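You operate a simulated robot arm through the tools that you are given. There is no shell and no other tool.

You run a simulated robot arm. Do the job below in one go: nothing can be reset, and whatever is moved stays where it is left.

TASK
Put the teal-dot slim can into LEAD mode.
Fine: Switch MID on, find the MODE page, store the mode with ENTER, then switch MID off.
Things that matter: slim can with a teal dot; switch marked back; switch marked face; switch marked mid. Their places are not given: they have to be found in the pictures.

Only the result counts: the job must be done as asked and must still hold three seconds after the hand-in. Knocking over, shifting, dropping, spilling or breaking anything else fails it.

THE ROBOT
A 7-joint arm with a two-finger gripper, fixed in place. Base frame: the origin is at the foot of the arm, x ahead of it, y to its left, z up; the work surface is at about z = 80. Lengths are in cm, angles in degrees, forces in N, time in s.
With the tool pointing down near the work surface it reaches from about 34 to 72 cm from the base axis. Its first joint turns from -66.0 to 66.0 degrees. Payload 2.45 kg.
Tool frame: the origin (TCP) lies between the finger pads and is the grasp point; the fingertips stand 2.6 cm ahead of it; z points along the fingers, y is the line along which they close. Largest opening 9.6 cm; the body of the gripper starts 6.9 cm behind the TCP.
Orientation is that of the tool frame in the base frame, as [roll, pitch, yaw] about the fixed x, y, z axes, in that order (R = Rz(yaw) Ry(pitch) Rx(roll)). With the fingers straight down and closing along the base's y, the tool's x points along the base's -x, its y along +y and its z along -z.

THE INTERFACE
- The arm moves only by the tool drive_tool. Its argument "series" is text: rows parted by semicolons, each of 7 numbers parted by spaces: the shift along the base's x, y, z in cm, then the turn, a rotation vector about the base's x, y, z in degrees, then the gripper command, from -1 (fully open) to 1 (shut), values between in proportion. In form: x y z wx wy wz claw; .... A call has 1 to 20 rows; each row is the pose to reach, as a shift and turn from the pose commanded when the call began. Rows are played at 5 a second. More than 5 cm and 8.6 degrees between two rows, or a gripper value outside its range, and nothing of the call is played. Where a pose cannot be reached the arm comes as near as it can. A force on the tool above 90 N (or 10 N above the force at the start of the call, whichever is more), or a blocked arm, ends the call early, and 0.2 s more pass. The fingers move at their own pace and stop on an object; they squeeze with about 43 N. The grip force told is the motor's: it shows also when the fingers shut on nothing. Time passes only in rows, and 0.2 s behind the last, so rows that repeat a pose let the fingers close. The reply holds the time, the measured pose of the TCP, the force on the tool along the base axes, the opening and the grip force, in the units named above and with some noise, with the torque about the TCP (base axes, N m) and any sound that the robot's microphone picked up.
- Cameras (640 x 400 px; columns grow to the right, rows downward): "scene" is fixed at [15.75, -38.29, 143.06]; the picture's right is [0.86, -0.52, 0.00], its down [-0.27, -0.45, -0.85] and it looks along [0.44, 0.73, -0.53] (base axes); focal length 321 px, centre (320, 200). "wrist" rides on the gripper at [8.2, 0.3, -9.8] in the tool frame; the picture's right is [-0.04, 1.00, 0.00], its down [-0.73, -0.03, -0.68] and it looks along [-0.68, -0.03, 0.73] (tool axes); focal length 256 px, centre (320, 200).
- get_image(camera): a new picture of that camera. No time passes.
- point_at(camera, pixels): for up to 12 pixels [column, row] of the newest picture of that camera ("zoom" is the newest enlarged one), the place [x, y, z] in the base frame of the surface seen there, good to about 0.3 cm. No time passes.
- close_up(camera, box): a new picture of the part [left, top, right, bottom] of that camera's present view, enlarged. No time passes.
- finish_job(): hands the job in; it is judged then, once.

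Open the gripper and draw the arm clear of the work before you hand the job in, unless the task says otherwise.

The tools are called after "Request:" as a command line: name --argument value ..., lists and objects as JSON in quotes. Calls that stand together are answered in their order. drive_tool: Moves the arm, as the interface text tells. Its arguments: {"type":"object","properties":{"series":{"type":"string"}},"required":["series"]} The other tools are called the same way: get_image (camera) takes a picture; point_at (camera, pixels) gives the place of the surface under pixels of a picture; close_up (camera, box) takes an enlarged picture of a part of a camera's view; finish_job () hands the job in.

At the start:

```text
time_s: 0.0
eef_pos: [33.97, 3.83, 116.92]
tool_rot: [180.0, -0.1, 180.0]
ft_force: [0.1, -0.4, -0.4]
torque: [-0.01, 0.02, 0.01]
gripper_width: 9.6
finger_force: 0.0
```

scene: 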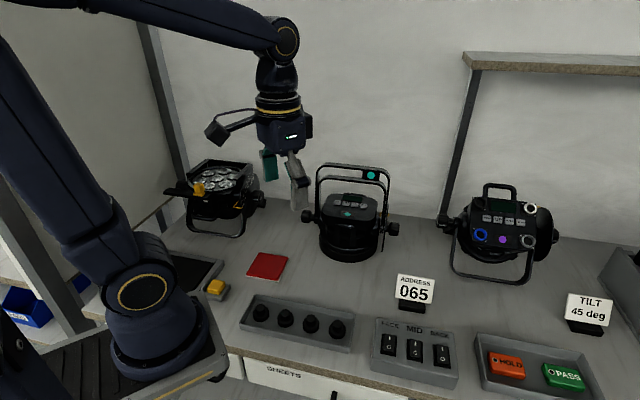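
wrist: 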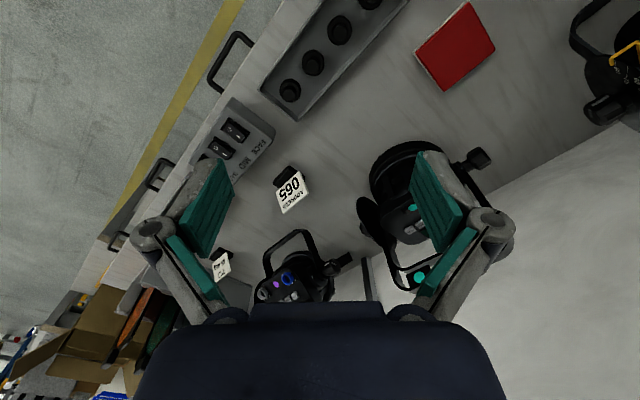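

The scene shows the teal-dot can near (348,225) and the switch box near (415,350). I take enlarged views of both.

Request:
close_up --camera "scene" --box '[290, 150, 410, 270]'

Request:
close_up --camera "scene" --box '[360, 260, 480, 390]'

Request:
close_up --camera "scene" --box '[430, 170, 570, 290]'

```text
3.33 times, centred on (350, 210) of scene
```

zoom: 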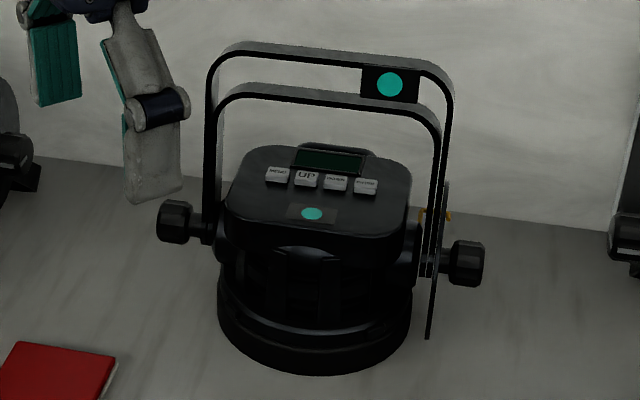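

```text
3.08 times, centred on (420, 325) of scene
```

zoom: 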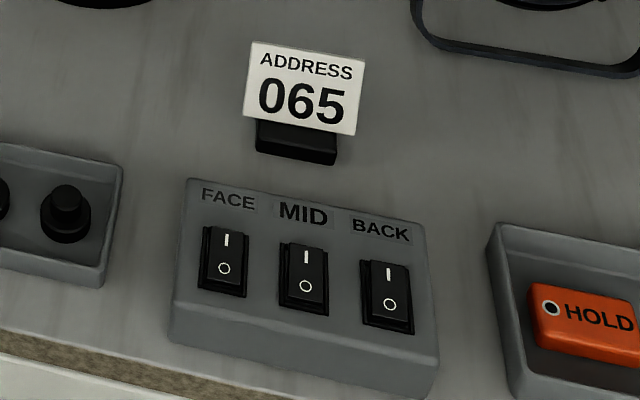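

```text
3.33 times, centred on (500, 230) of scene
```

zoom: 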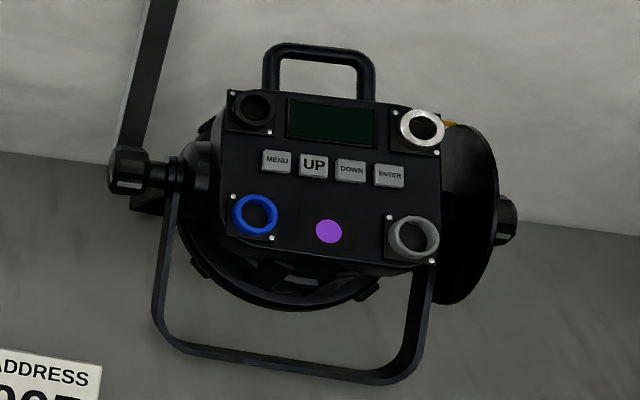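

The switch box has FACE, MID and BACK rockers, and the can has MENU/UP/DOWN/ENTER on its top panel. I re-zoom the can to measure points on it.

Request:
close_up --camera "scene" --box '[310, 160, 400, 270]'

```text
3.64 times, centred on (355, 215) of scene
```

zoom: 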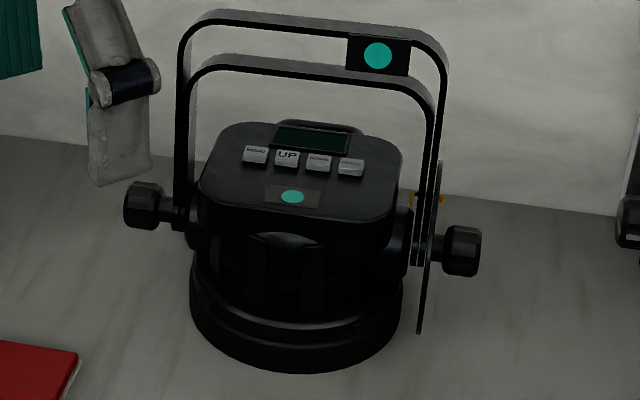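

Now I measure the buttons (255,155), (287,158), (318,162), (350,167), the yoke bars and the panel corners in this zoom.

Request:
point_at --camera "zoom" --pixels '[[255, 153], [287, 156], [319, 161], [351, 166], [292, 197], [312, 138], [210, 185], [385, 215], [395, 165], [240, 128], [210, 64], [400, 83]]'

Request:
point_at --camera "scene" --pixels '[[388, 340], [389, 351], [415, 343], [414, 354], [442, 348], [441, 359], [377, 320], [455, 337], [414, 330], [371, 178], [330, 166], [385, 172]]'

```text
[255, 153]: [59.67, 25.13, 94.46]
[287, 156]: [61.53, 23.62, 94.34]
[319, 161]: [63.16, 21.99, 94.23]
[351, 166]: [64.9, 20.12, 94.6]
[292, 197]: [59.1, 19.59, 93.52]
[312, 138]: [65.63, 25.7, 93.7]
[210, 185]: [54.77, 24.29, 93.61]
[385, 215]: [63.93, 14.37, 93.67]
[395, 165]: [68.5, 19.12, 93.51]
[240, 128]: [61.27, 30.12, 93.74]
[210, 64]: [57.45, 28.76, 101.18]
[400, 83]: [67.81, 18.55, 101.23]
```

```text
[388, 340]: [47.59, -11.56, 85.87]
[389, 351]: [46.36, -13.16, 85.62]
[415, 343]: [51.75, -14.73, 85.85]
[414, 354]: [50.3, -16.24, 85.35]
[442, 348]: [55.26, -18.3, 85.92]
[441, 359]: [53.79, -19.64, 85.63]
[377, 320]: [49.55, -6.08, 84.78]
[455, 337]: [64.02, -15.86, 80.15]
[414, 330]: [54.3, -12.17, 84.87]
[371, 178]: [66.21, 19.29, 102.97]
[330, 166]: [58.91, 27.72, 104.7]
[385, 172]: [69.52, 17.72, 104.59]
```

The two yoke bars (z ≈ 101 and 104.7) lie almost directly above the buttons, so those need a tilted approach from the near side. I look closer at the MID rocker to see its present state.

Request:
close_up --camera "scene" --box '[395, 325, 435, 375]'

Request:
close_up --camera "scene" --box '[330, 190, 375, 222]'

Request:
close_up --camera "scene" --box '[365, 310, 465, 390]'

```text
8.00 times, centred on (415, 350) of scene
```

zoom: 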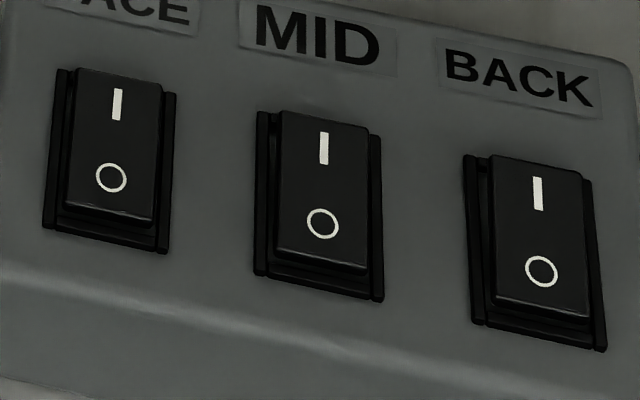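

```text
12.50 times, centred on (352, 206) of scene
```

zoom: 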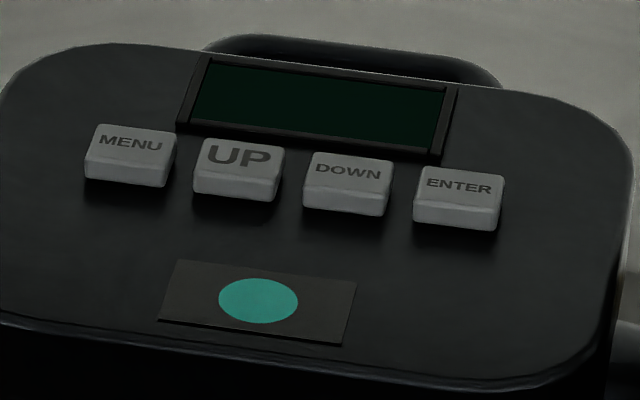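

```text
5.00 times, centred on (415, 350) of scene
```

zoom: 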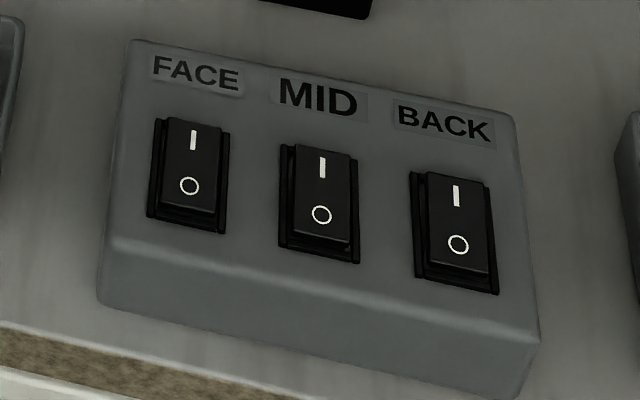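

All three rockers seem alike (display dark, so off). I measure the MID rocker's corners and marks in this zoom: I at (322,167), O at (321,215), edges (322,153) and (320,248).

Request:
point_at --camera "zoom" --pixels '[[322, 156], [322, 167], [321, 190], [321, 215], [320, 240], [298, 190], [347, 200], [193, 140], [188, 187], [456, 196], [458, 244], [255, 150]]'

Request:
point_at --camera "scene" --pixels '[[265, 262], [400, 280], [412, 307], [418, 278], [285, 312], [312, 322], [340, 328], [500, 365], [350, 180], [318, 180], [345, 178], [360, 182]]'

```text
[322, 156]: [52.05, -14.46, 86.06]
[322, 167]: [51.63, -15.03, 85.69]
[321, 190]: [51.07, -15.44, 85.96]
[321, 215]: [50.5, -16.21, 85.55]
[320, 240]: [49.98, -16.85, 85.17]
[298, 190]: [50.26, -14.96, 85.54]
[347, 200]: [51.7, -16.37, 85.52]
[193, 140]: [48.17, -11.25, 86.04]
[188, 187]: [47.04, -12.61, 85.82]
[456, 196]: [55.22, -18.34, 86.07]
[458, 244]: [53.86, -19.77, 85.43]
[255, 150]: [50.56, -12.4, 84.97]
```

```text
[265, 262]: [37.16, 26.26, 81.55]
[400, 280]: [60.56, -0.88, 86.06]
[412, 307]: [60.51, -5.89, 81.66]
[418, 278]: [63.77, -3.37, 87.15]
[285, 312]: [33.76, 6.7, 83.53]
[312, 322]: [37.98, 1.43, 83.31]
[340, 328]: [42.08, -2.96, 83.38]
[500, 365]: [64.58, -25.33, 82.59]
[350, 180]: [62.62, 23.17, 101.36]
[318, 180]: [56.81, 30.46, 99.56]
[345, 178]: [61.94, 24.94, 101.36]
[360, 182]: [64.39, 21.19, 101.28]
```

MID's I end, near (52.0,-14.5,86.1), stands higher than its O end, so the switch is off. I move above the I end with fingers shut and the tool yawed 45° to match the box.

Request:
drive_tool --series "2 -2 -2.4 0 0 5 1; 4 -4.1 -4.8 0 0 10 1; 6 -6.1 -7.2 0 0 15 1; 8 -8.1 -9.6 0 0 20 1; 10 -10.2 -12 0 0 25 1; 12 -12.2 -14.4 0 0 30 1; 14 -14.2 -16.8 0 0 35 1; 16 -16.3 -19.2 0 0 40 1; 18.1 -18.3 -21.5 0 0 45 1; 18.1 -18.3 -21.5 0 0 45 1; 18.1 -18.3 -21.5 0 0 45 1; 18.1 -18.3 -21.5 0 0 45 1"

```text
time_s: 2.6
eef_pos: [52.22, -14.69, 95.34]
tool_rot: [180.0, 0.0, -135.0]
ft_force: [-0.7, 0.2, -0.1]
torque: [-0.01, -0.01, 0.0]
gripper_width: 0.0
finger_force: 28.6
```

The tool is at (52.2,-14.7,95.3), about 6.6 cm above the rocker. I check the alignment in both cameras.

Request:
get_image --camera "wrist"

Request:
close_up --camera "scene" --box '[350, 250, 480, 390]'

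```text
taken
```

wrist: 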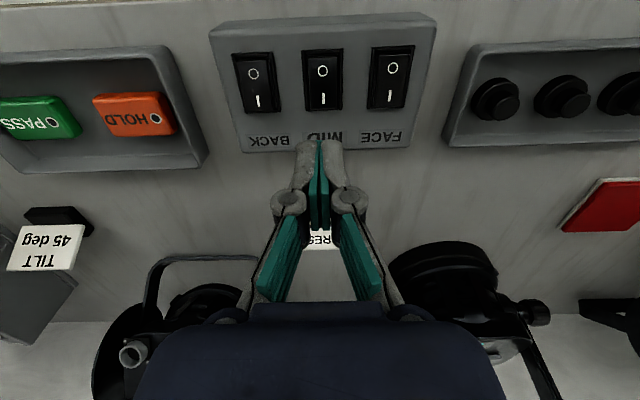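

```text
2.86 times, centred on (415, 320) of scene
```

zoom: 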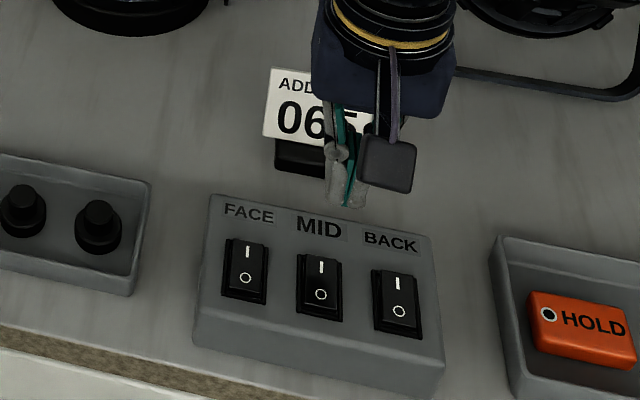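

The wrist picture shows the MID rocker with its I mark at (323,100), straight in line with the fingers. I measure it from this nearer camera.

Request:
point_at --camera "wrist" --pixels '[[323, 98], [323, 107], [322, 72], [323, 55], [306, 90], [340, 88], [258, 101], [389, 96], [322, 84], [322, 135]]'

Request:
close_up --camera "wrist" --box '[240, 20, 420, 160]'

```text
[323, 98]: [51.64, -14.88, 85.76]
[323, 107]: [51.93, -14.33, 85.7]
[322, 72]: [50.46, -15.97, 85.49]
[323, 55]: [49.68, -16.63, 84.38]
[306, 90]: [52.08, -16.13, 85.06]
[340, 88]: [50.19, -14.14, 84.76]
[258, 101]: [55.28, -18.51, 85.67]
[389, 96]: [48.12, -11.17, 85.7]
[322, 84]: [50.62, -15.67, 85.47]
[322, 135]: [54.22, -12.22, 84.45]
```

```text
2.86 times, centred on (330, 90) of wrist
```

zoom: 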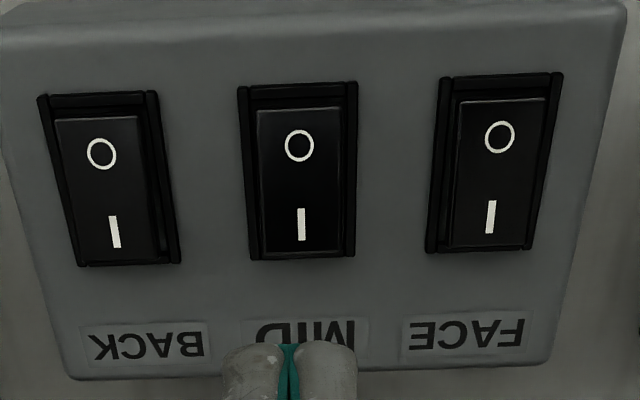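

The fingers sit about 0.3 cm too far toward BACK. I correct that and come down to just above the rocker's I end (tip at about z = 86.8).

Request:
drive_tool --series "-0.35 0.2 -2 0 0 0 1; -0.35 0.2 -4 0 0 0 1; -0.35 0.2 -5 0 0 0 1; -0.35 0.2 -5.8 0 0 0 1; -0.35 0.2 -5.8 0 0 0 1"

Request:
close_up --camera "scene" --box '[370, 280, 460, 380]'

Request:
close_up --camera "wrist" --box '[240, 20, 420, 160]'

```text
time_s: 3.8
eef_pos: [51.83, -14.38, 89.7]
tool_rot: [180.0, 0.0, -134.9]
ft_force: [0.4, 0.4, -0.1]
torque: [0.0, 0.01, -0.02]
gripper_width: 0.0
finger_force: 29.2
```

```text
4.00 times, centred on (415, 330) of scene
```

zoom: 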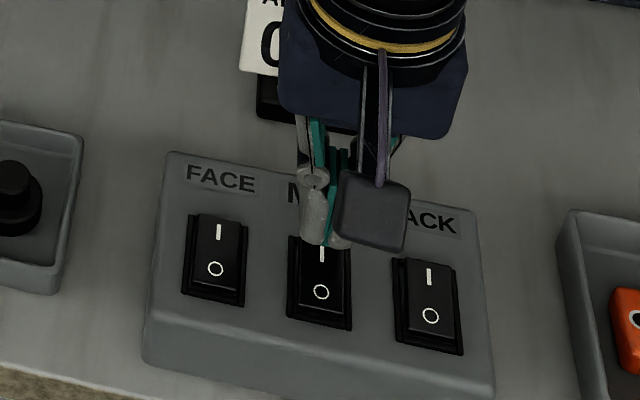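

```text
2.86 times, centred on (330, 90) of wrist
```

zoom: 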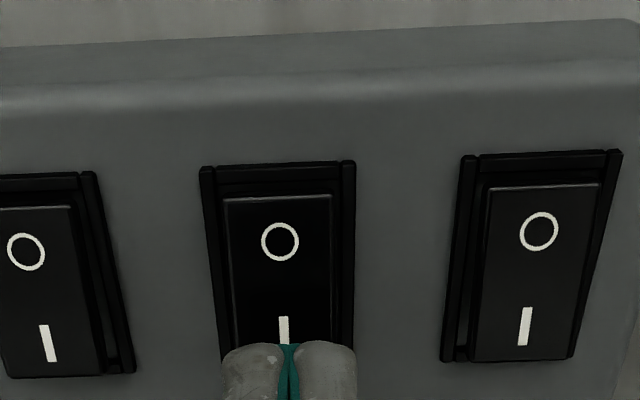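

The fingertips are centred over MID's I end with clear gaps to FACE and BACK. I press down slowly.

Request:
drive_tool --series "0 0 -0.5 0 0 0 1; 0 0 -0.9 0 0 0 1; 0 0 -1.2 0 0 0 1; 0 0 -1.4 0 0 0 1"

```text
time_s: 4.8
eef_pos: [51.87, -14.27, 88.2]
tool_rot: [-179.9, 0.0, -135.0]
ft_force: [-1.1, 0.0, 1.9]
torque: [0.05, 0.0, -0.05]
gripper_width: 0.63
finger_force: 28.9
```

The force is 1.9 N at tip z ≈ 85.6, but the reading shows the fingers parted to 0.63 cm. I take pictures before pressing further.

Request:
close_up --camera "scene" --box '[370, 280, 460, 380]'

Request:
close_up --camera "wrist" --box '[240, 20, 420, 160]'

Request:
close_up --camera "scene" --box '[330, 190, 375, 222]'

```text
4.00 times, centred on (415, 330) of scene
```

zoom: 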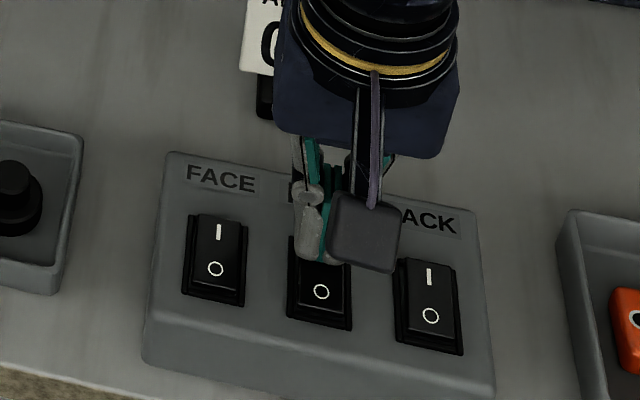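

```text
2.86 times, centred on (330, 90) of wrist
```

zoom: 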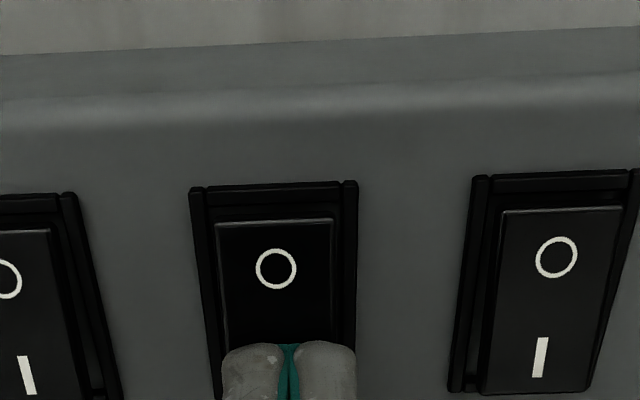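

```text
12.50 times, centred on (352, 206) of scene
```

zoom: 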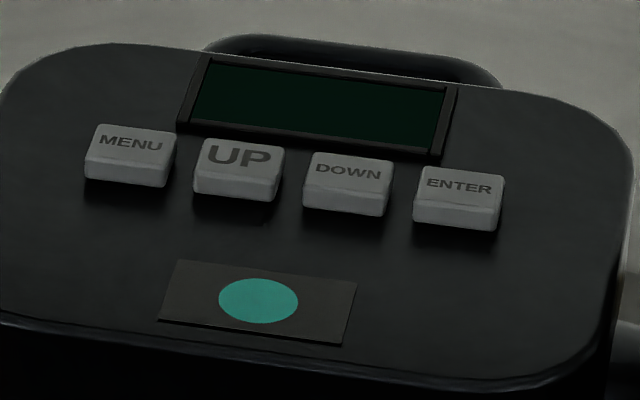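

The fingers still look together and the display is dark, so the rocker has not flipped yet. I press a little further.

Request:
drive_tool --series "0 0 -0.15 0 0 0 1; 0 0 -0.3 0 0 0 1; 0 0 -0.4 0 0 0 1"

Request:
close_up --camera "scene" --box '[330, 190, 375, 222]'

Request:
close_up --camera "wrist" --box '[240, 20, 420, 160]'

```text
time_s: 5.6
eef_pos: [51.92, -14.45, 88.13]
tool_rot: [-179.9, 0.0, -135.0]
ft_force: [-2.9, 2.1, 18.6]
torque: [-0.08, 0.24, -0.01]
gripper_width: 0.63
finger_force: 28.6
```

```text
12.50 times, centred on (352, 206) of scene
```

zoom: 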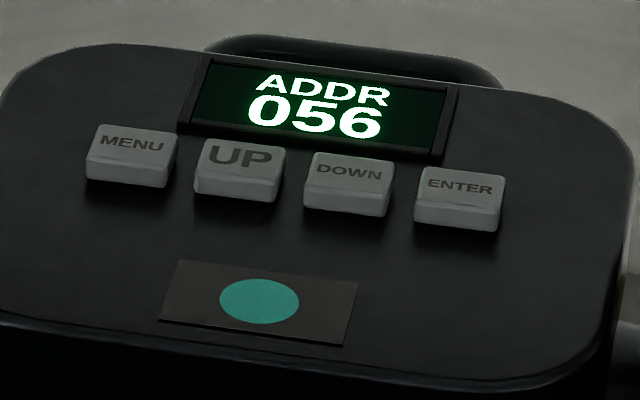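

```text
2.86 times, centred on (330, 90) of wrist
```

zoom: 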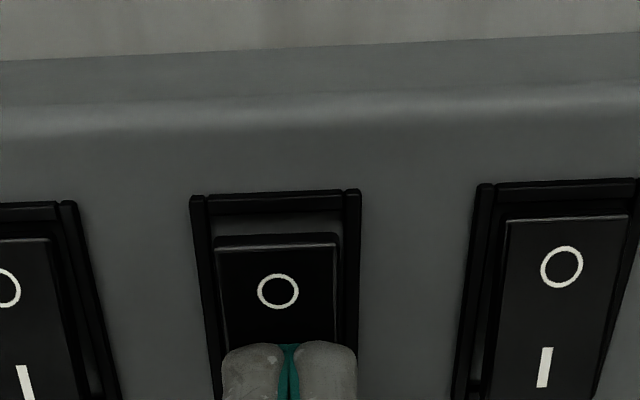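

The display lit up with "ADDR 056" and MID's O end has risen, so MID is on. I lift straight off the switch.

Request:
drive_tool --series "0 0 2 0 0 0 1; 0 0 6 0 0 0 1; 0 0 10 0 0 0 1; 0 0 14 0 0 0 1; 0 0 18 0 0 0 1; 0 0 18 0 0 0 1"

Request:
close_up --camera "scene" --box '[330, 190, 375, 222]'

```text
time_s: 7.0
eef_pos: [51.95, -14.56, 105.83]
tool_rot: [180.0, 0.0, -135.1]
ft_force: [0.8, 0.5, 0.4]
torque: [-0.01, 0.0, -0.02]
gripper_width: 0.0
finger_force: 28.4
```

```text
12.50 times, centred on (352, 206) of scene
```

zoom: 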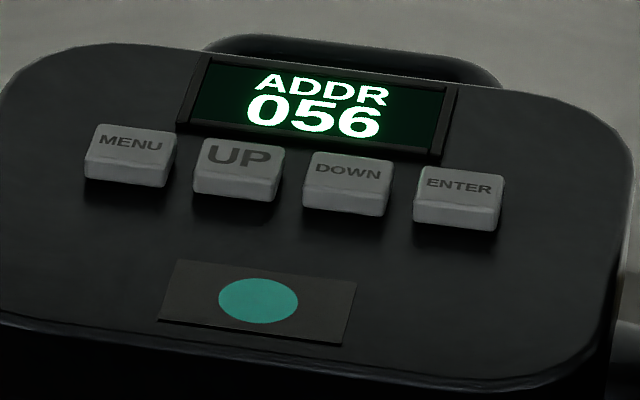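

The display stays lit after release. I measure the button tops and sides in this sharper zoom, along with the label and screen edges.

Request:
point_at --camera "zoom" --pixels '[[130, 143], [238, 156], [348, 171], [459, 185], [98, 150], [176, 135], [87, 175], [412, 215], [196, 62], [450, 95], [320, 350], [60, 200]]'

Request:
close_up --camera "scene" --box '[300, 150, 410, 275]'

```text
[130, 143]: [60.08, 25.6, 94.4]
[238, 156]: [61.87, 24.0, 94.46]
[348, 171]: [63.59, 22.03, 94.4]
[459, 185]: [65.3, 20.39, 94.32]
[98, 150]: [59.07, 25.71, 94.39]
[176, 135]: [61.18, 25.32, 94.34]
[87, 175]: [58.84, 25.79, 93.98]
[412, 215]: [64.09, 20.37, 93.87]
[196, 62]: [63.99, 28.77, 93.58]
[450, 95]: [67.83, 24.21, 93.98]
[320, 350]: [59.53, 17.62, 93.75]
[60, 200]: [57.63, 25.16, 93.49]
```

```text
3.20 times, centred on (355, 212) of scene
```

zoom: 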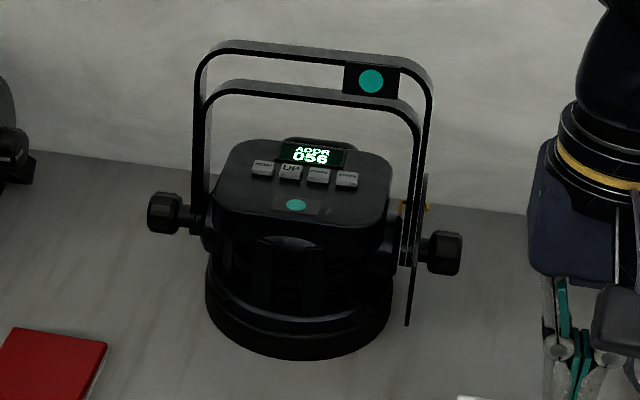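

Buttons lie at MENU (60.1,25.6), UP (61.9,24.0), DOWN (63.6,22.0), ENTER (65.3,20.4), z ≈ 94.4, in a line at -45°. I move to a point in front of the can, tilting the tool 45° so that it can reach under the bars.

Request:
drive_tool --series "0.3 4.2 1 4 -4 0 1; 0.5 8.5 2 8 -8 0 1; 0.8 12.7 3 12 -12 0 1; 1.1 17 3 16 -16 0 1; 1.4 21.2 3 20 -20 0 1; 1.6 25.4 2 24 -24 0 1; 1.9 29.7 1 28 -28 0 1; 2.2 33.9 -0.3 31.8 -31.8 0 1; 2.2 33.9 -0.3 31.8 -31.8 0 1; 2.2 33.9 -0.3 31.8 -31.8 0 1"

Request:
get_image --camera "scene"

Request:
get_image --camera "wrist"

```text
time_s: 9.2
eef_pos: [54.13, 19.69, 105.23]
tool_rot: [-180.0, 44.9, -134.9]
ft_force: [-0.8, -0.3, -0.6]
torque: [0.01, 0.04, -0.03]
gripper_width: 0.01
finger_force: 28.7
```

```text
taken
```

scene: 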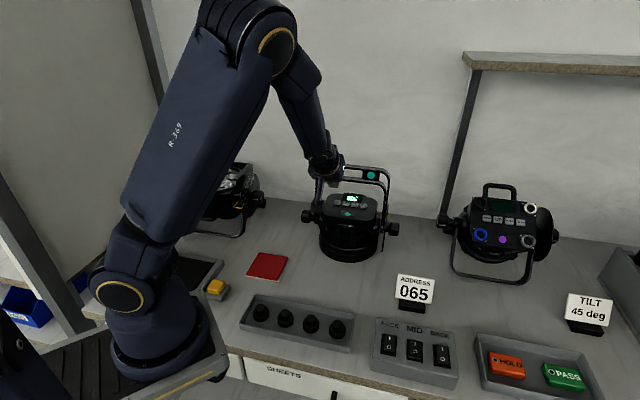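

```text
taken
```

wrist: 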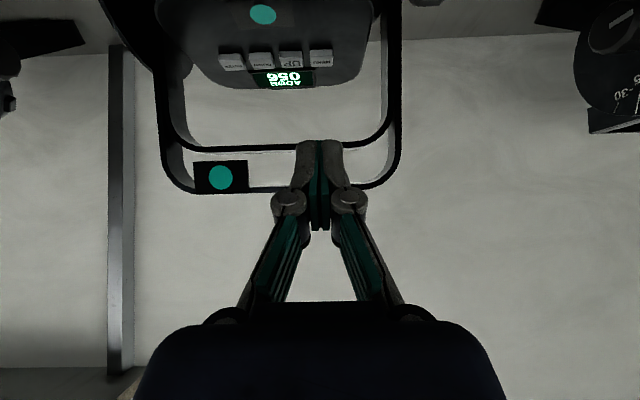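

The wrist view shows MENU at (320,57), UP (291,58), DOWN (260,60), ENTER (231,61), with the bars behind the fingers. I measure the buttons and the bar edges from here.

Request:
point_at --camera "wrist" --pixels '[[320, 57], [291, 58], [260, 60], [231, 61], [250, 147], [220, 145], [260, 189], [385, 60], [176, 80], [170, 60], [375, 10], [220, 175]]'

Request:
close_up --camera "wrist" --box '[150, 0, 420, 210]'

Request:
close_up --camera "scene" --box '[300, 130, 410, 240]'

```text
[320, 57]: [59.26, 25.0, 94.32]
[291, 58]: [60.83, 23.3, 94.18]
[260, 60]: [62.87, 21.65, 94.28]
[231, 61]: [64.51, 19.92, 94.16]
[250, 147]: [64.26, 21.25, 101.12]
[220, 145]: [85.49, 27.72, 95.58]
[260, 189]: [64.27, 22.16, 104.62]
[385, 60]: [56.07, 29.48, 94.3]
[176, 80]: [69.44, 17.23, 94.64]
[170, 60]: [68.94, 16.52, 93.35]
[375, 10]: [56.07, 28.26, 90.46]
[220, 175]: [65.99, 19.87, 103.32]
```

```text
1.90 times, centred on (285, 105) of wrist
```

zoom: 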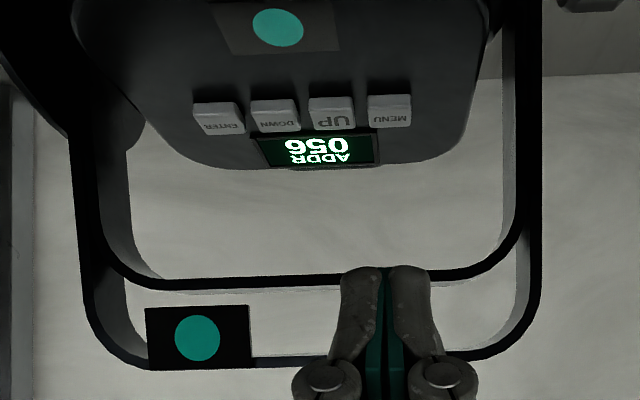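

```text
3.64 times, centred on (355, 185) of scene
```

zoom: 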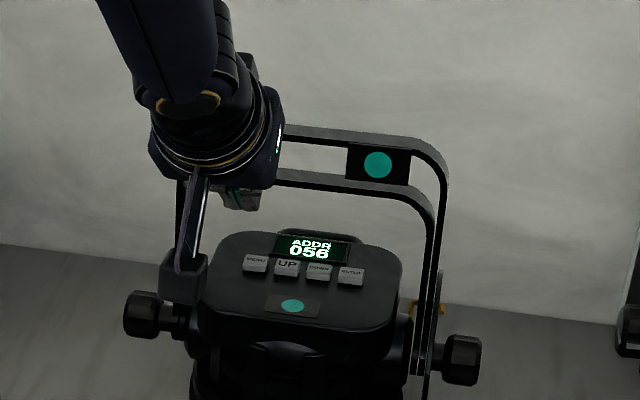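

The fingers are in line with MENU (column 320). The bars' near edges are at n ≈ 60.5–61, so I move in along the finger axis, which keeps clear of them, to about 0.8 cm above MENU.

Request:
drive_tool --series "1.3 1.3 -1.8 0 0 0 1; 2.6 2.6 -3.6 0 0 0 1; 3.8 3.8 -5.4 0 0 0 1; 4.6 4.6 -6.6 0 0 0 1; 5.1 5.1 -7.4 0 0 0 1; 5.1 5.1 -7.4 0 0 0 1"

Request:
close_up --camera "wrist" --box '[220, 50, 420, 200]'

Request:
close_up --camera "scene" --box '[300, 140, 410, 240]'

```text
time_s: 10.6
eef_pos: [59.23, 24.69, 98.09]
tool_rot: [-179.9, 45.0, -134.9]
ft_force: [-0.4, -0.5, 0.1]
torque: [0.02, 0.02, -0.02]
gripper_width: 0.0
finger_force: 28.2
```

```text
2.67 times, centred on (320, 125) of wrist
```

zoom: 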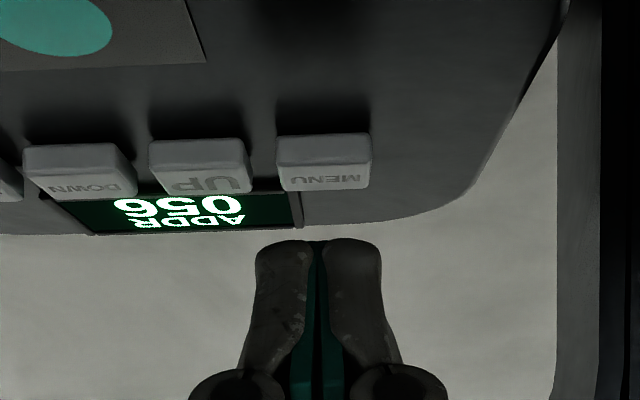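

```text
4.00 times, centred on (355, 190) of scene
```

zoom: 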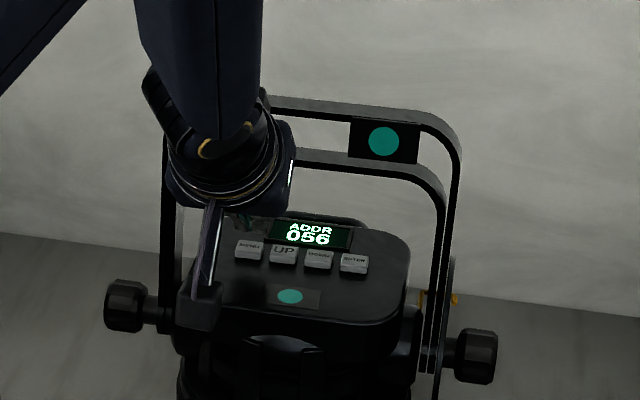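

The fingers are about 1 cm above MENU's height and centred slightly toward UP (fingertip left edge 255, UP's right edge 250 in zoom). I shift 0.25 cm away from UP and press down in small steps.

Request:
drive_tool --series "-0.18 0.18 -0.4 0 0 0 1; -0.18 0.18 -0.7 0 0 0 1; -0.18 0.18 -0.9 0 0 0 1; -0.18 0.18 -1.0 0 0 0 1"

Request:
close_up --camera "wrist" --box '[220, 50, 420, 200]'

Request:
close_up --camera "scene" --box '[330, 185, 375, 217]'

```text
time_s: 11.6
eef_pos: [59.02, 24.91, 97.09]
tool_rot: [180.0, 45.0, -135.0]
ft_force: [-1.1, 0.1, 0.6]
torque: [-0.02, -0.02, 0.01]
gripper_width: 0.0
finger_force: 28.3
```

```text
2.67 times, centred on (320, 125) of wrist
```

zoom: 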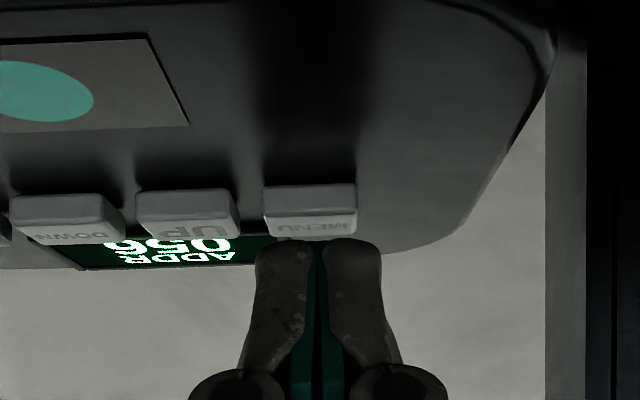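

```text
12.50 times, centred on (352, 201) of scene
```

zoom: 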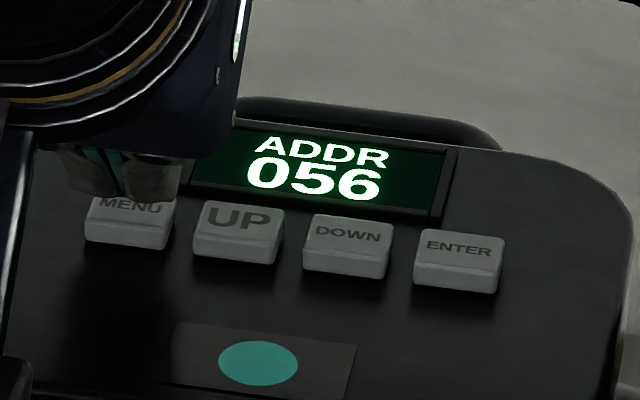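

No contact yet, and the fingertips hang over the back half of MENU. I shift 0.4 cm toward the near side and continue down.

Request:
drive_tool --series "-0.28 -0.28 0 0 0 0 1; -0.28 -0.28 -0.2 0 0 0 1; -0.28 -0.28 -0.3 0 0 0 1; -0.28 -0.28 -0.4 0 0 0 1"

Request:
close_up --camera "wrist" --box '[220, 50, 420, 200]'

Request:
close_up --camera "scene" --box '[330, 185, 375, 217]'

```text
time_s: 12.6
eef_pos: [58.72, 24.62, 96.73]
tool_rot: [-180.0, 44.9, -135.0]
ft_force: [0.4, 0.0, 0.4]
torque: [0.04, -0.03, 0.0]
gripper_width: 0.59
finger_force: 28.4
```

```text
2.67 times, centred on (320, 125) of wrist
```

zoom: 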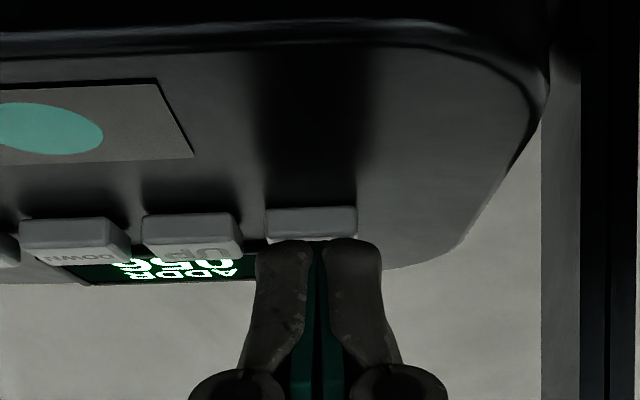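

```text
12.50 times, centred on (352, 201) of scene
```

zoom: 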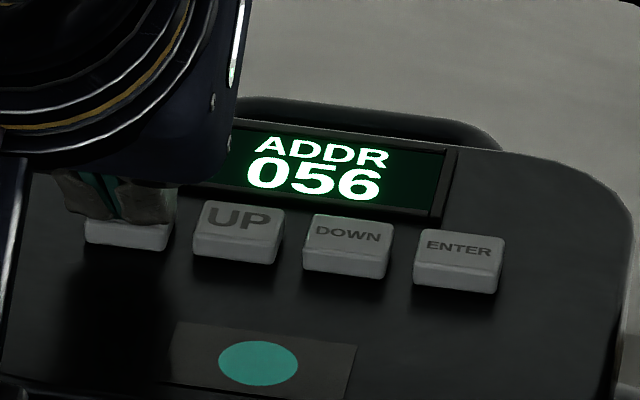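

The fingertips now cover MENU squarely, right at touch. I press slightly further.

Request:
drive_tool --series "0 0 -0.1 0 0 0 1; 0 0 -0.2 0 0 0 1; 0 0 -0.25 0 0 0 1"

Request:
close_up --camera "scene" --box '[330, 185, 375, 217]'

```text
time_s: 13.4
eef_pos: [58.8, 24.55, 96.39]
tool_rot: [-179.9, 45.0, -135.0]
ft_force: [0.1, 0.4, 1.7]
torque: [0.04, -0.05, 0.01]
gripper_width: 0.6
finger_force: 28.7
heard: click
```

```text
12.50 times, centred on (352, 201) of scene
```

zoom: 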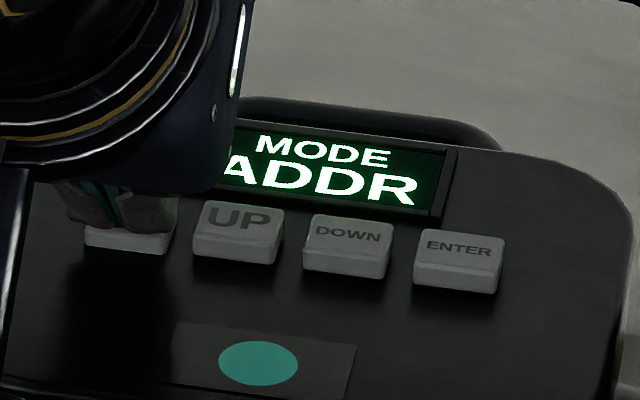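

A click came and the page now reads "MODE ADDR". I lift off MENU by 1 cm and move sideways to above UP.

Request:
drive_tool --series "0 0 0.5 0 0 0 1; 0 0 1.0 0 0 0 1; 0.9 -0.9 1.1 0 0 0 1; 1.84 -1.84 1.0 0 0 0 1; 1.84 -1.84 0.6 0 0 0 1; 1.84 -1.84 0.6 0 0 0 1"

Request:
close_up --camera "wrist" --box '[220, 50, 420, 200]'

Request:
close_up --camera "scene" --box '[330, 185, 375, 217]'

```text
time_s: 14.8
eef_pos: [60.62, 22.78, 97.02]
tool_rot: [-180.0, 45.0, -135.0]
ft_force: [0.2, -0.8, -0.4]
torque: [-0.03, -0.03, 0.0]
gripper_width: 0.0
finger_force: 28.4
```

```text
2.67 times, centred on (320, 125) of wrist
```

zoom: 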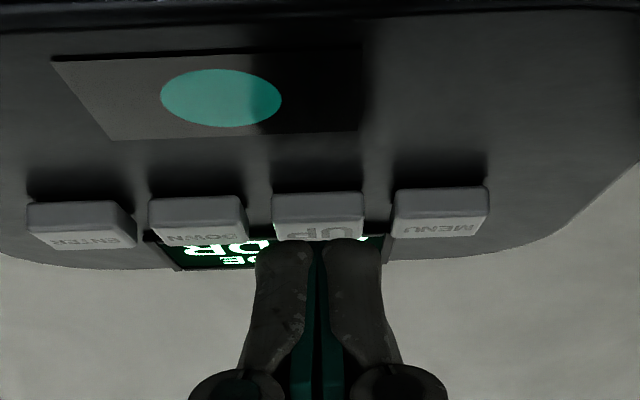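

```text
12.50 times, centred on (352, 201) of scene
```

zoom: 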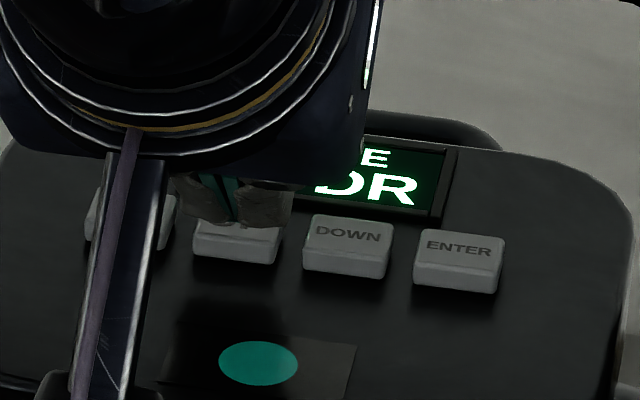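

UP (272–364 in the zoom) is centred under the fingers (318). I press it down to the same depth and lift again.

Request:
drive_tool --series "0 0 -0.3 0 0 0 1; 0 0 -0.5 0 0 0 1; 0 0 -0.6 0 0 0 1; 0 0 -0.65 0 0 0 1"

Request:
close_up --camera "scene" --box '[330, 185, 375, 217]'

```text
time_s: 15.8
eef_pos: [60.57, 22.77, 96.5]
tool_rot: [-180.0, 45.1, -134.9]
ft_force: [1.9, 1.4, 5.2]
torque: [0.05, -0.08, -0.06]
gripper_width: 0.59
finger_force: 28.5
heard: click
```

```text
12.50 times, centred on (352, 201) of scene
```

zoom: 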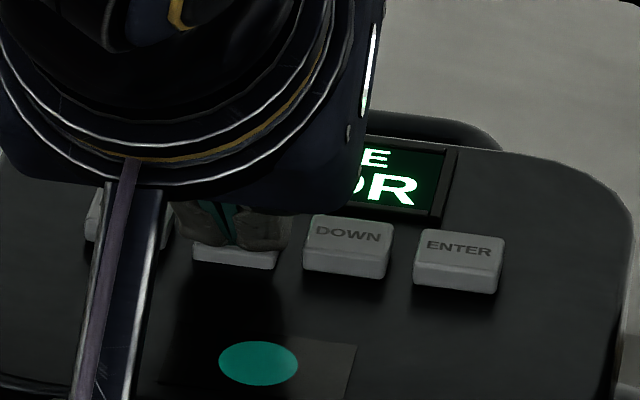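

A click sounded but the visible part still ends in "DR". I lift off and look at the whole display.

Request:
drive_tool --series "0 0 0.5 0 0 0 1; 0 0 1 0 0 0 1; -1.5 -1.5 2.5 0 0 0 1; -3 -3 4 0 0 0 1; -4.5 -4.5 5.5 0 0 0 1; -4.5 -4.5 5.5 0 0 0 1"

Request:
close_up --camera "wrist" --box '[220, 0, 420, 150]'

Request:
close_up --camera "scene" --box '[330, 185, 375, 217]'

```text
time_s: 17.2
eef_pos: [55.99, 18.29, 101.87]
tool_rot: [180.0, 44.9, -135.0]
ft_force: [-0.3, -0.6, 0.2]
torque: [-0.03, -0.03, -0.04]
gripper_width: 0.0
finger_force: 28.9
```

```text
2.67 times, centred on (320, 75) of wrist
```

zoom: 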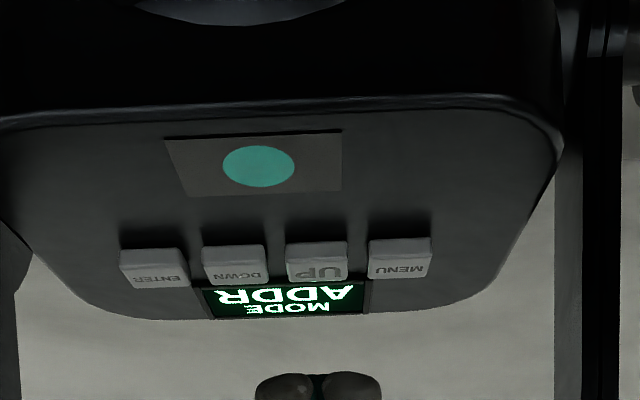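

```text
12.50 times, centred on (352, 201) of scene
```

zoom: 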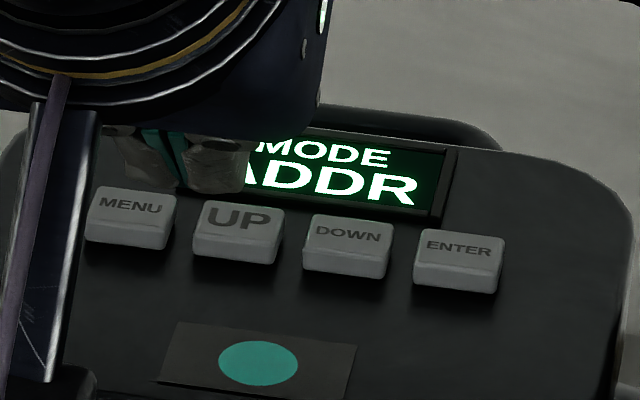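

It still reads "MODE ADDR", so UP seems to be at the end of the list. I go to DOWN instead, first sideways then in along the finger axis to just above it.

Request:
drive_tool --series "1.74 -1.74 0 0 0 0 1; 3.24 -0.24 -1.3 0 0 0 1; 4.74 1.26 -2.8 0 0 0 1; 6.24 2.76 -4.2 0 0 0 1; 6.24 2.76 -4.85 0 0 0 1; 6.24 2.76 -4.85 0 0 0 1"

Request:
close_up --camera "wrist" --box '[220, 50, 420, 200]'

Request:
close_up --camera "scene" --box '[330, 185, 375, 217]'

```text
time_s: 18.6
eef_pos: [62.28, 21.06, 97.14]
tool_rot: [-180.0, 45.0, -135.0]
ft_force: [-1.0, -0.7, -0.3]
torque: [-0.02, 0.01, 0.01]
gripper_width: 0.01
finger_force: 28.7
```

```text
2.67 times, centred on (320, 125) of wrist
```

zoom: 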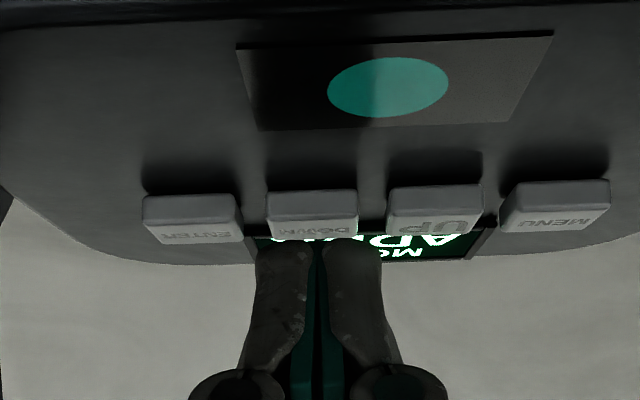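

```text
12.50 times, centred on (352, 201) of scene
```

zoom: 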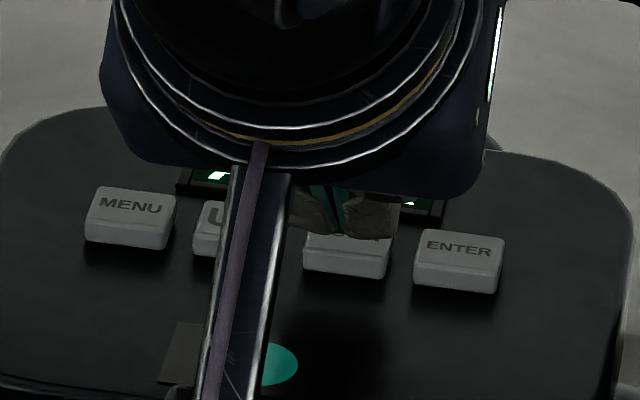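

DOWN (266–357) is nearly centred; I nudge 0.1 cm toward it and press to the same depth.

Request:
drive_tool --series "0 -0.14 -0.3 0 0 0 1; 0 -0.14 -0.5 0 0 0 1; 0 -0.14 -0.6 0 0 0 1; 0 -0.14 -0.65 0 0 0 1"

Request:
close_up --camera "wrist" --box '[220, 50, 420, 200]'

Request:
close_up --camera "scene" --box '[330, 185, 375, 217]'

```text
time_s: 19.6
eef_pos: [62.29, 21.03, 96.47]
tool_rot: [-180.0, 44.9, -134.9]
ft_force: [-0.3, -0.3, 2.5]
torque: [0.01, 0.01, -0.03]
gripper_width: 0.62
finger_force: 28.6
heard: click
```

```text
2.67 times, centred on (320, 125) of wrist
```

zoom: 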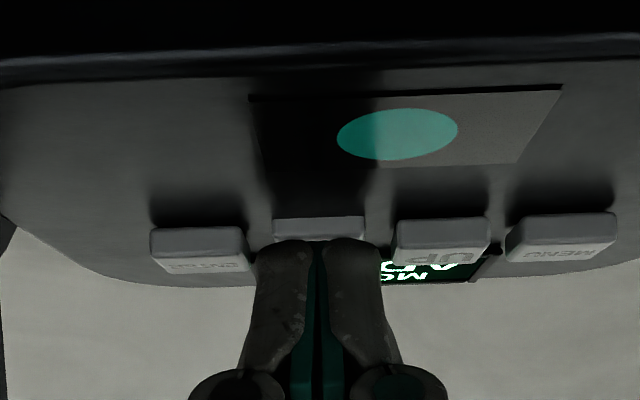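

```text
12.50 times, centred on (352, 201) of scene
```

zoom: 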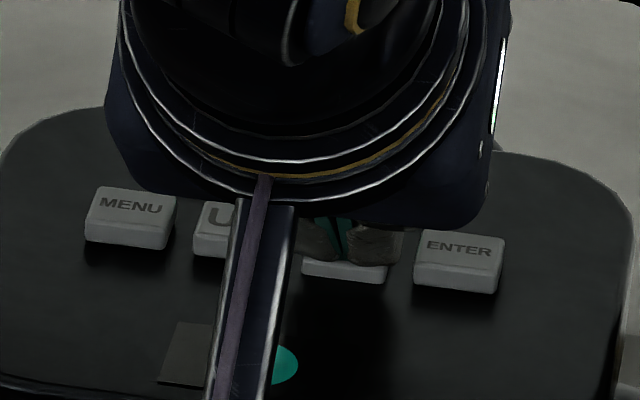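

A click was heard. I back off along the same way to read the display.

Request:
drive_tool --series "0 0 0.5 0 0 0 1; 0 0 1 0 0 0 1; -1.5 -1.5 2.5 0 0 0 1; -3 -3 4 0 0 0 1; -4.5 -4.5 5.5 0 0 0 1; -4.5 -4.5 5.5 0 0 0 1"

Request:
close_up --camera "wrist" --box '[220, 0, 420, 150]'

```text
time_s: 21.0
eef_pos: [57.8, 16.45, 101.95]
tool_rot: [-179.9, 44.9, -134.9]
ft_force: [-1.2, 0.7, -0.2]
torque: [-0.03, -0.02, -0.02]
gripper_width: 0.01
finger_force: 28.5
```

```text
2.67 times, centred on (320, 75) of wrist
```

zoom: 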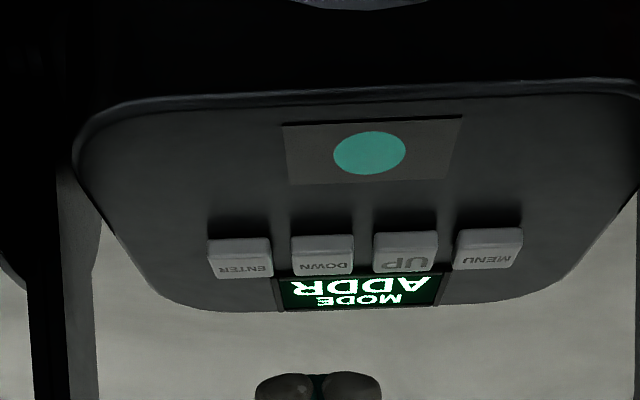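

The display still reads "MODE ADDR" after DOWN. I look at the display very closely for any edit mark or other hint.

Request:
close_up --camera "wrist" --box '[295, 80, 395, 125]'

Request:
close_up --camera "scene" --box '[325, 180, 385, 222]'

Request:
get_image --camera "scene"

```text
6.40 times, centred on (345, 102) of wrist
```

zoom: 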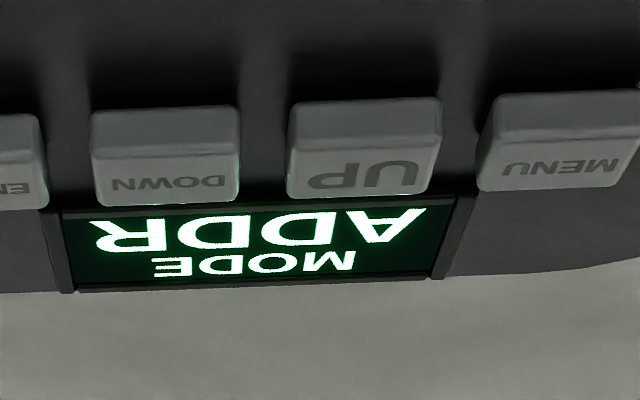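

```text
9.52 times, centred on (355, 201) of scene
```

zoom: 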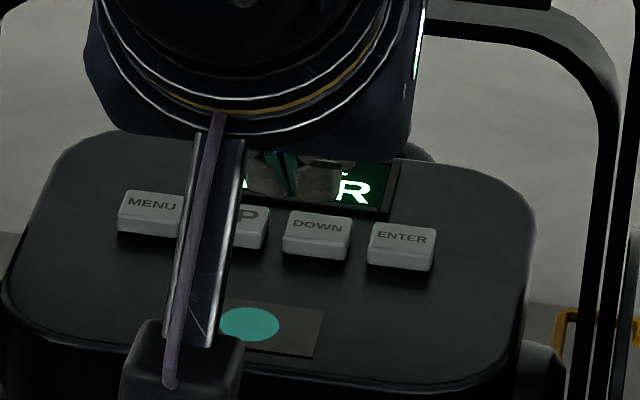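

```text
taken
```

scene: 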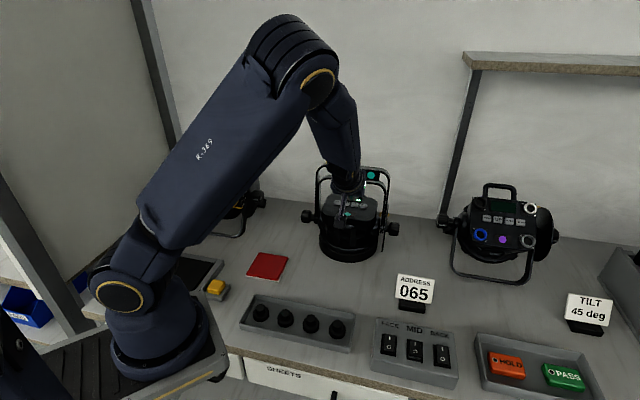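

Nothing else on the display. On such panels ENTER often opens the value for editing, and re-storing the present mode would do no harm, so I move to above ENTER.

Request:
drive_tool --series "1.74 -1.74 0 0 0 0 1; 3.24 -0.24 -1.3 0 0 0 1; 4.74 1.26 -2.8 0 0 0 1; 6.24 2.76 -4.2 0 0 0 1; 6.24 2.76 -4.85 0 0 0 1; 6.24 2.76 -4.85 0 0 0 1"

Request:
close_up --camera "wrist" --box '[220, 50, 420, 200]'

Request:
close_up --camera "scene" --box '[325, 180, 385, 222]'

```text
time_s: 22.4
eef_pos: [64.09, 19.05, 97.04]
tool_rot: [179.9, 45.0, -135.0]
ft_force: [-0.7, 0.0, 0.6]
torque: [0.01, -0.01, 0.01]
gripper_width: 0.0
finger_force: 28.4
```

```text
2.67 times, centred on (320, 125) of wrist
```

zoom: 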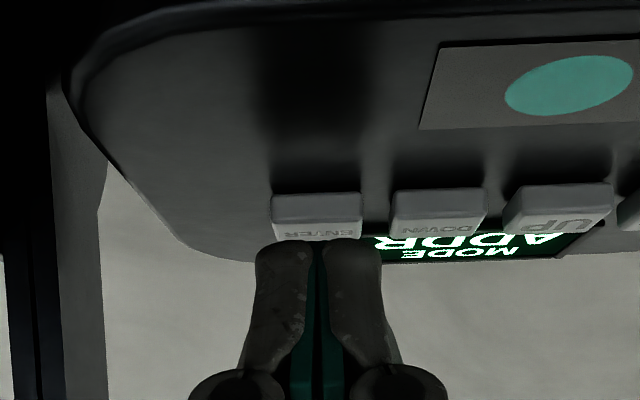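

```text
9.52 times, centred on (355, 201) of scene
```

zoom: 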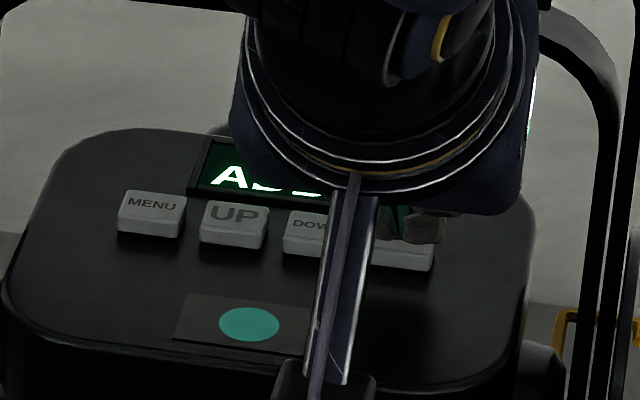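

ENTER (270–362) is centred under the fingers. I press it to the same depth.

Request:
drive_tool --series "0 0 -0.3 0 0 0 1; 0 0 -0.5 0 0 0 1; 0 0 -0.6 0 0 0 1; 0 0 -0.65 0 0 0 1"

Request:
close_up --camera "wrist" --box '[220, 50, 420, 200]'

Request:
close_up --camera "scene" --box '[325, 180, 385, 222]'

```text
time_s: 23.4
eef_pos: [64.05, 19.15, 96.48]
tool_rot: [-179.8, 45.0, -135.0]
ft_force: [0.8, -0.3, 2.3]
torque: [0.05, -0.04, -0.02]
gripper_width: 0.61
finger_force: 28.8
heard: click
```

```text
2.67 times, centred on (320, 125) of wrist
```

zoom: 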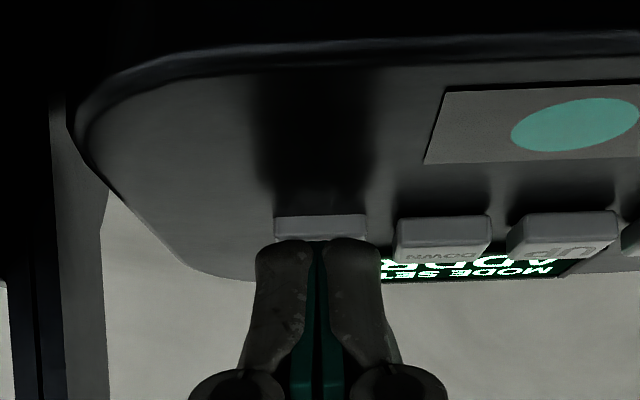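

```text
9.52 times, centred on (355, 201) of scene
```

zoom: 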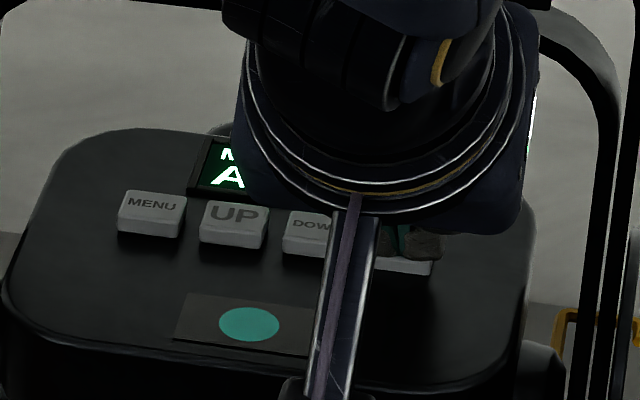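

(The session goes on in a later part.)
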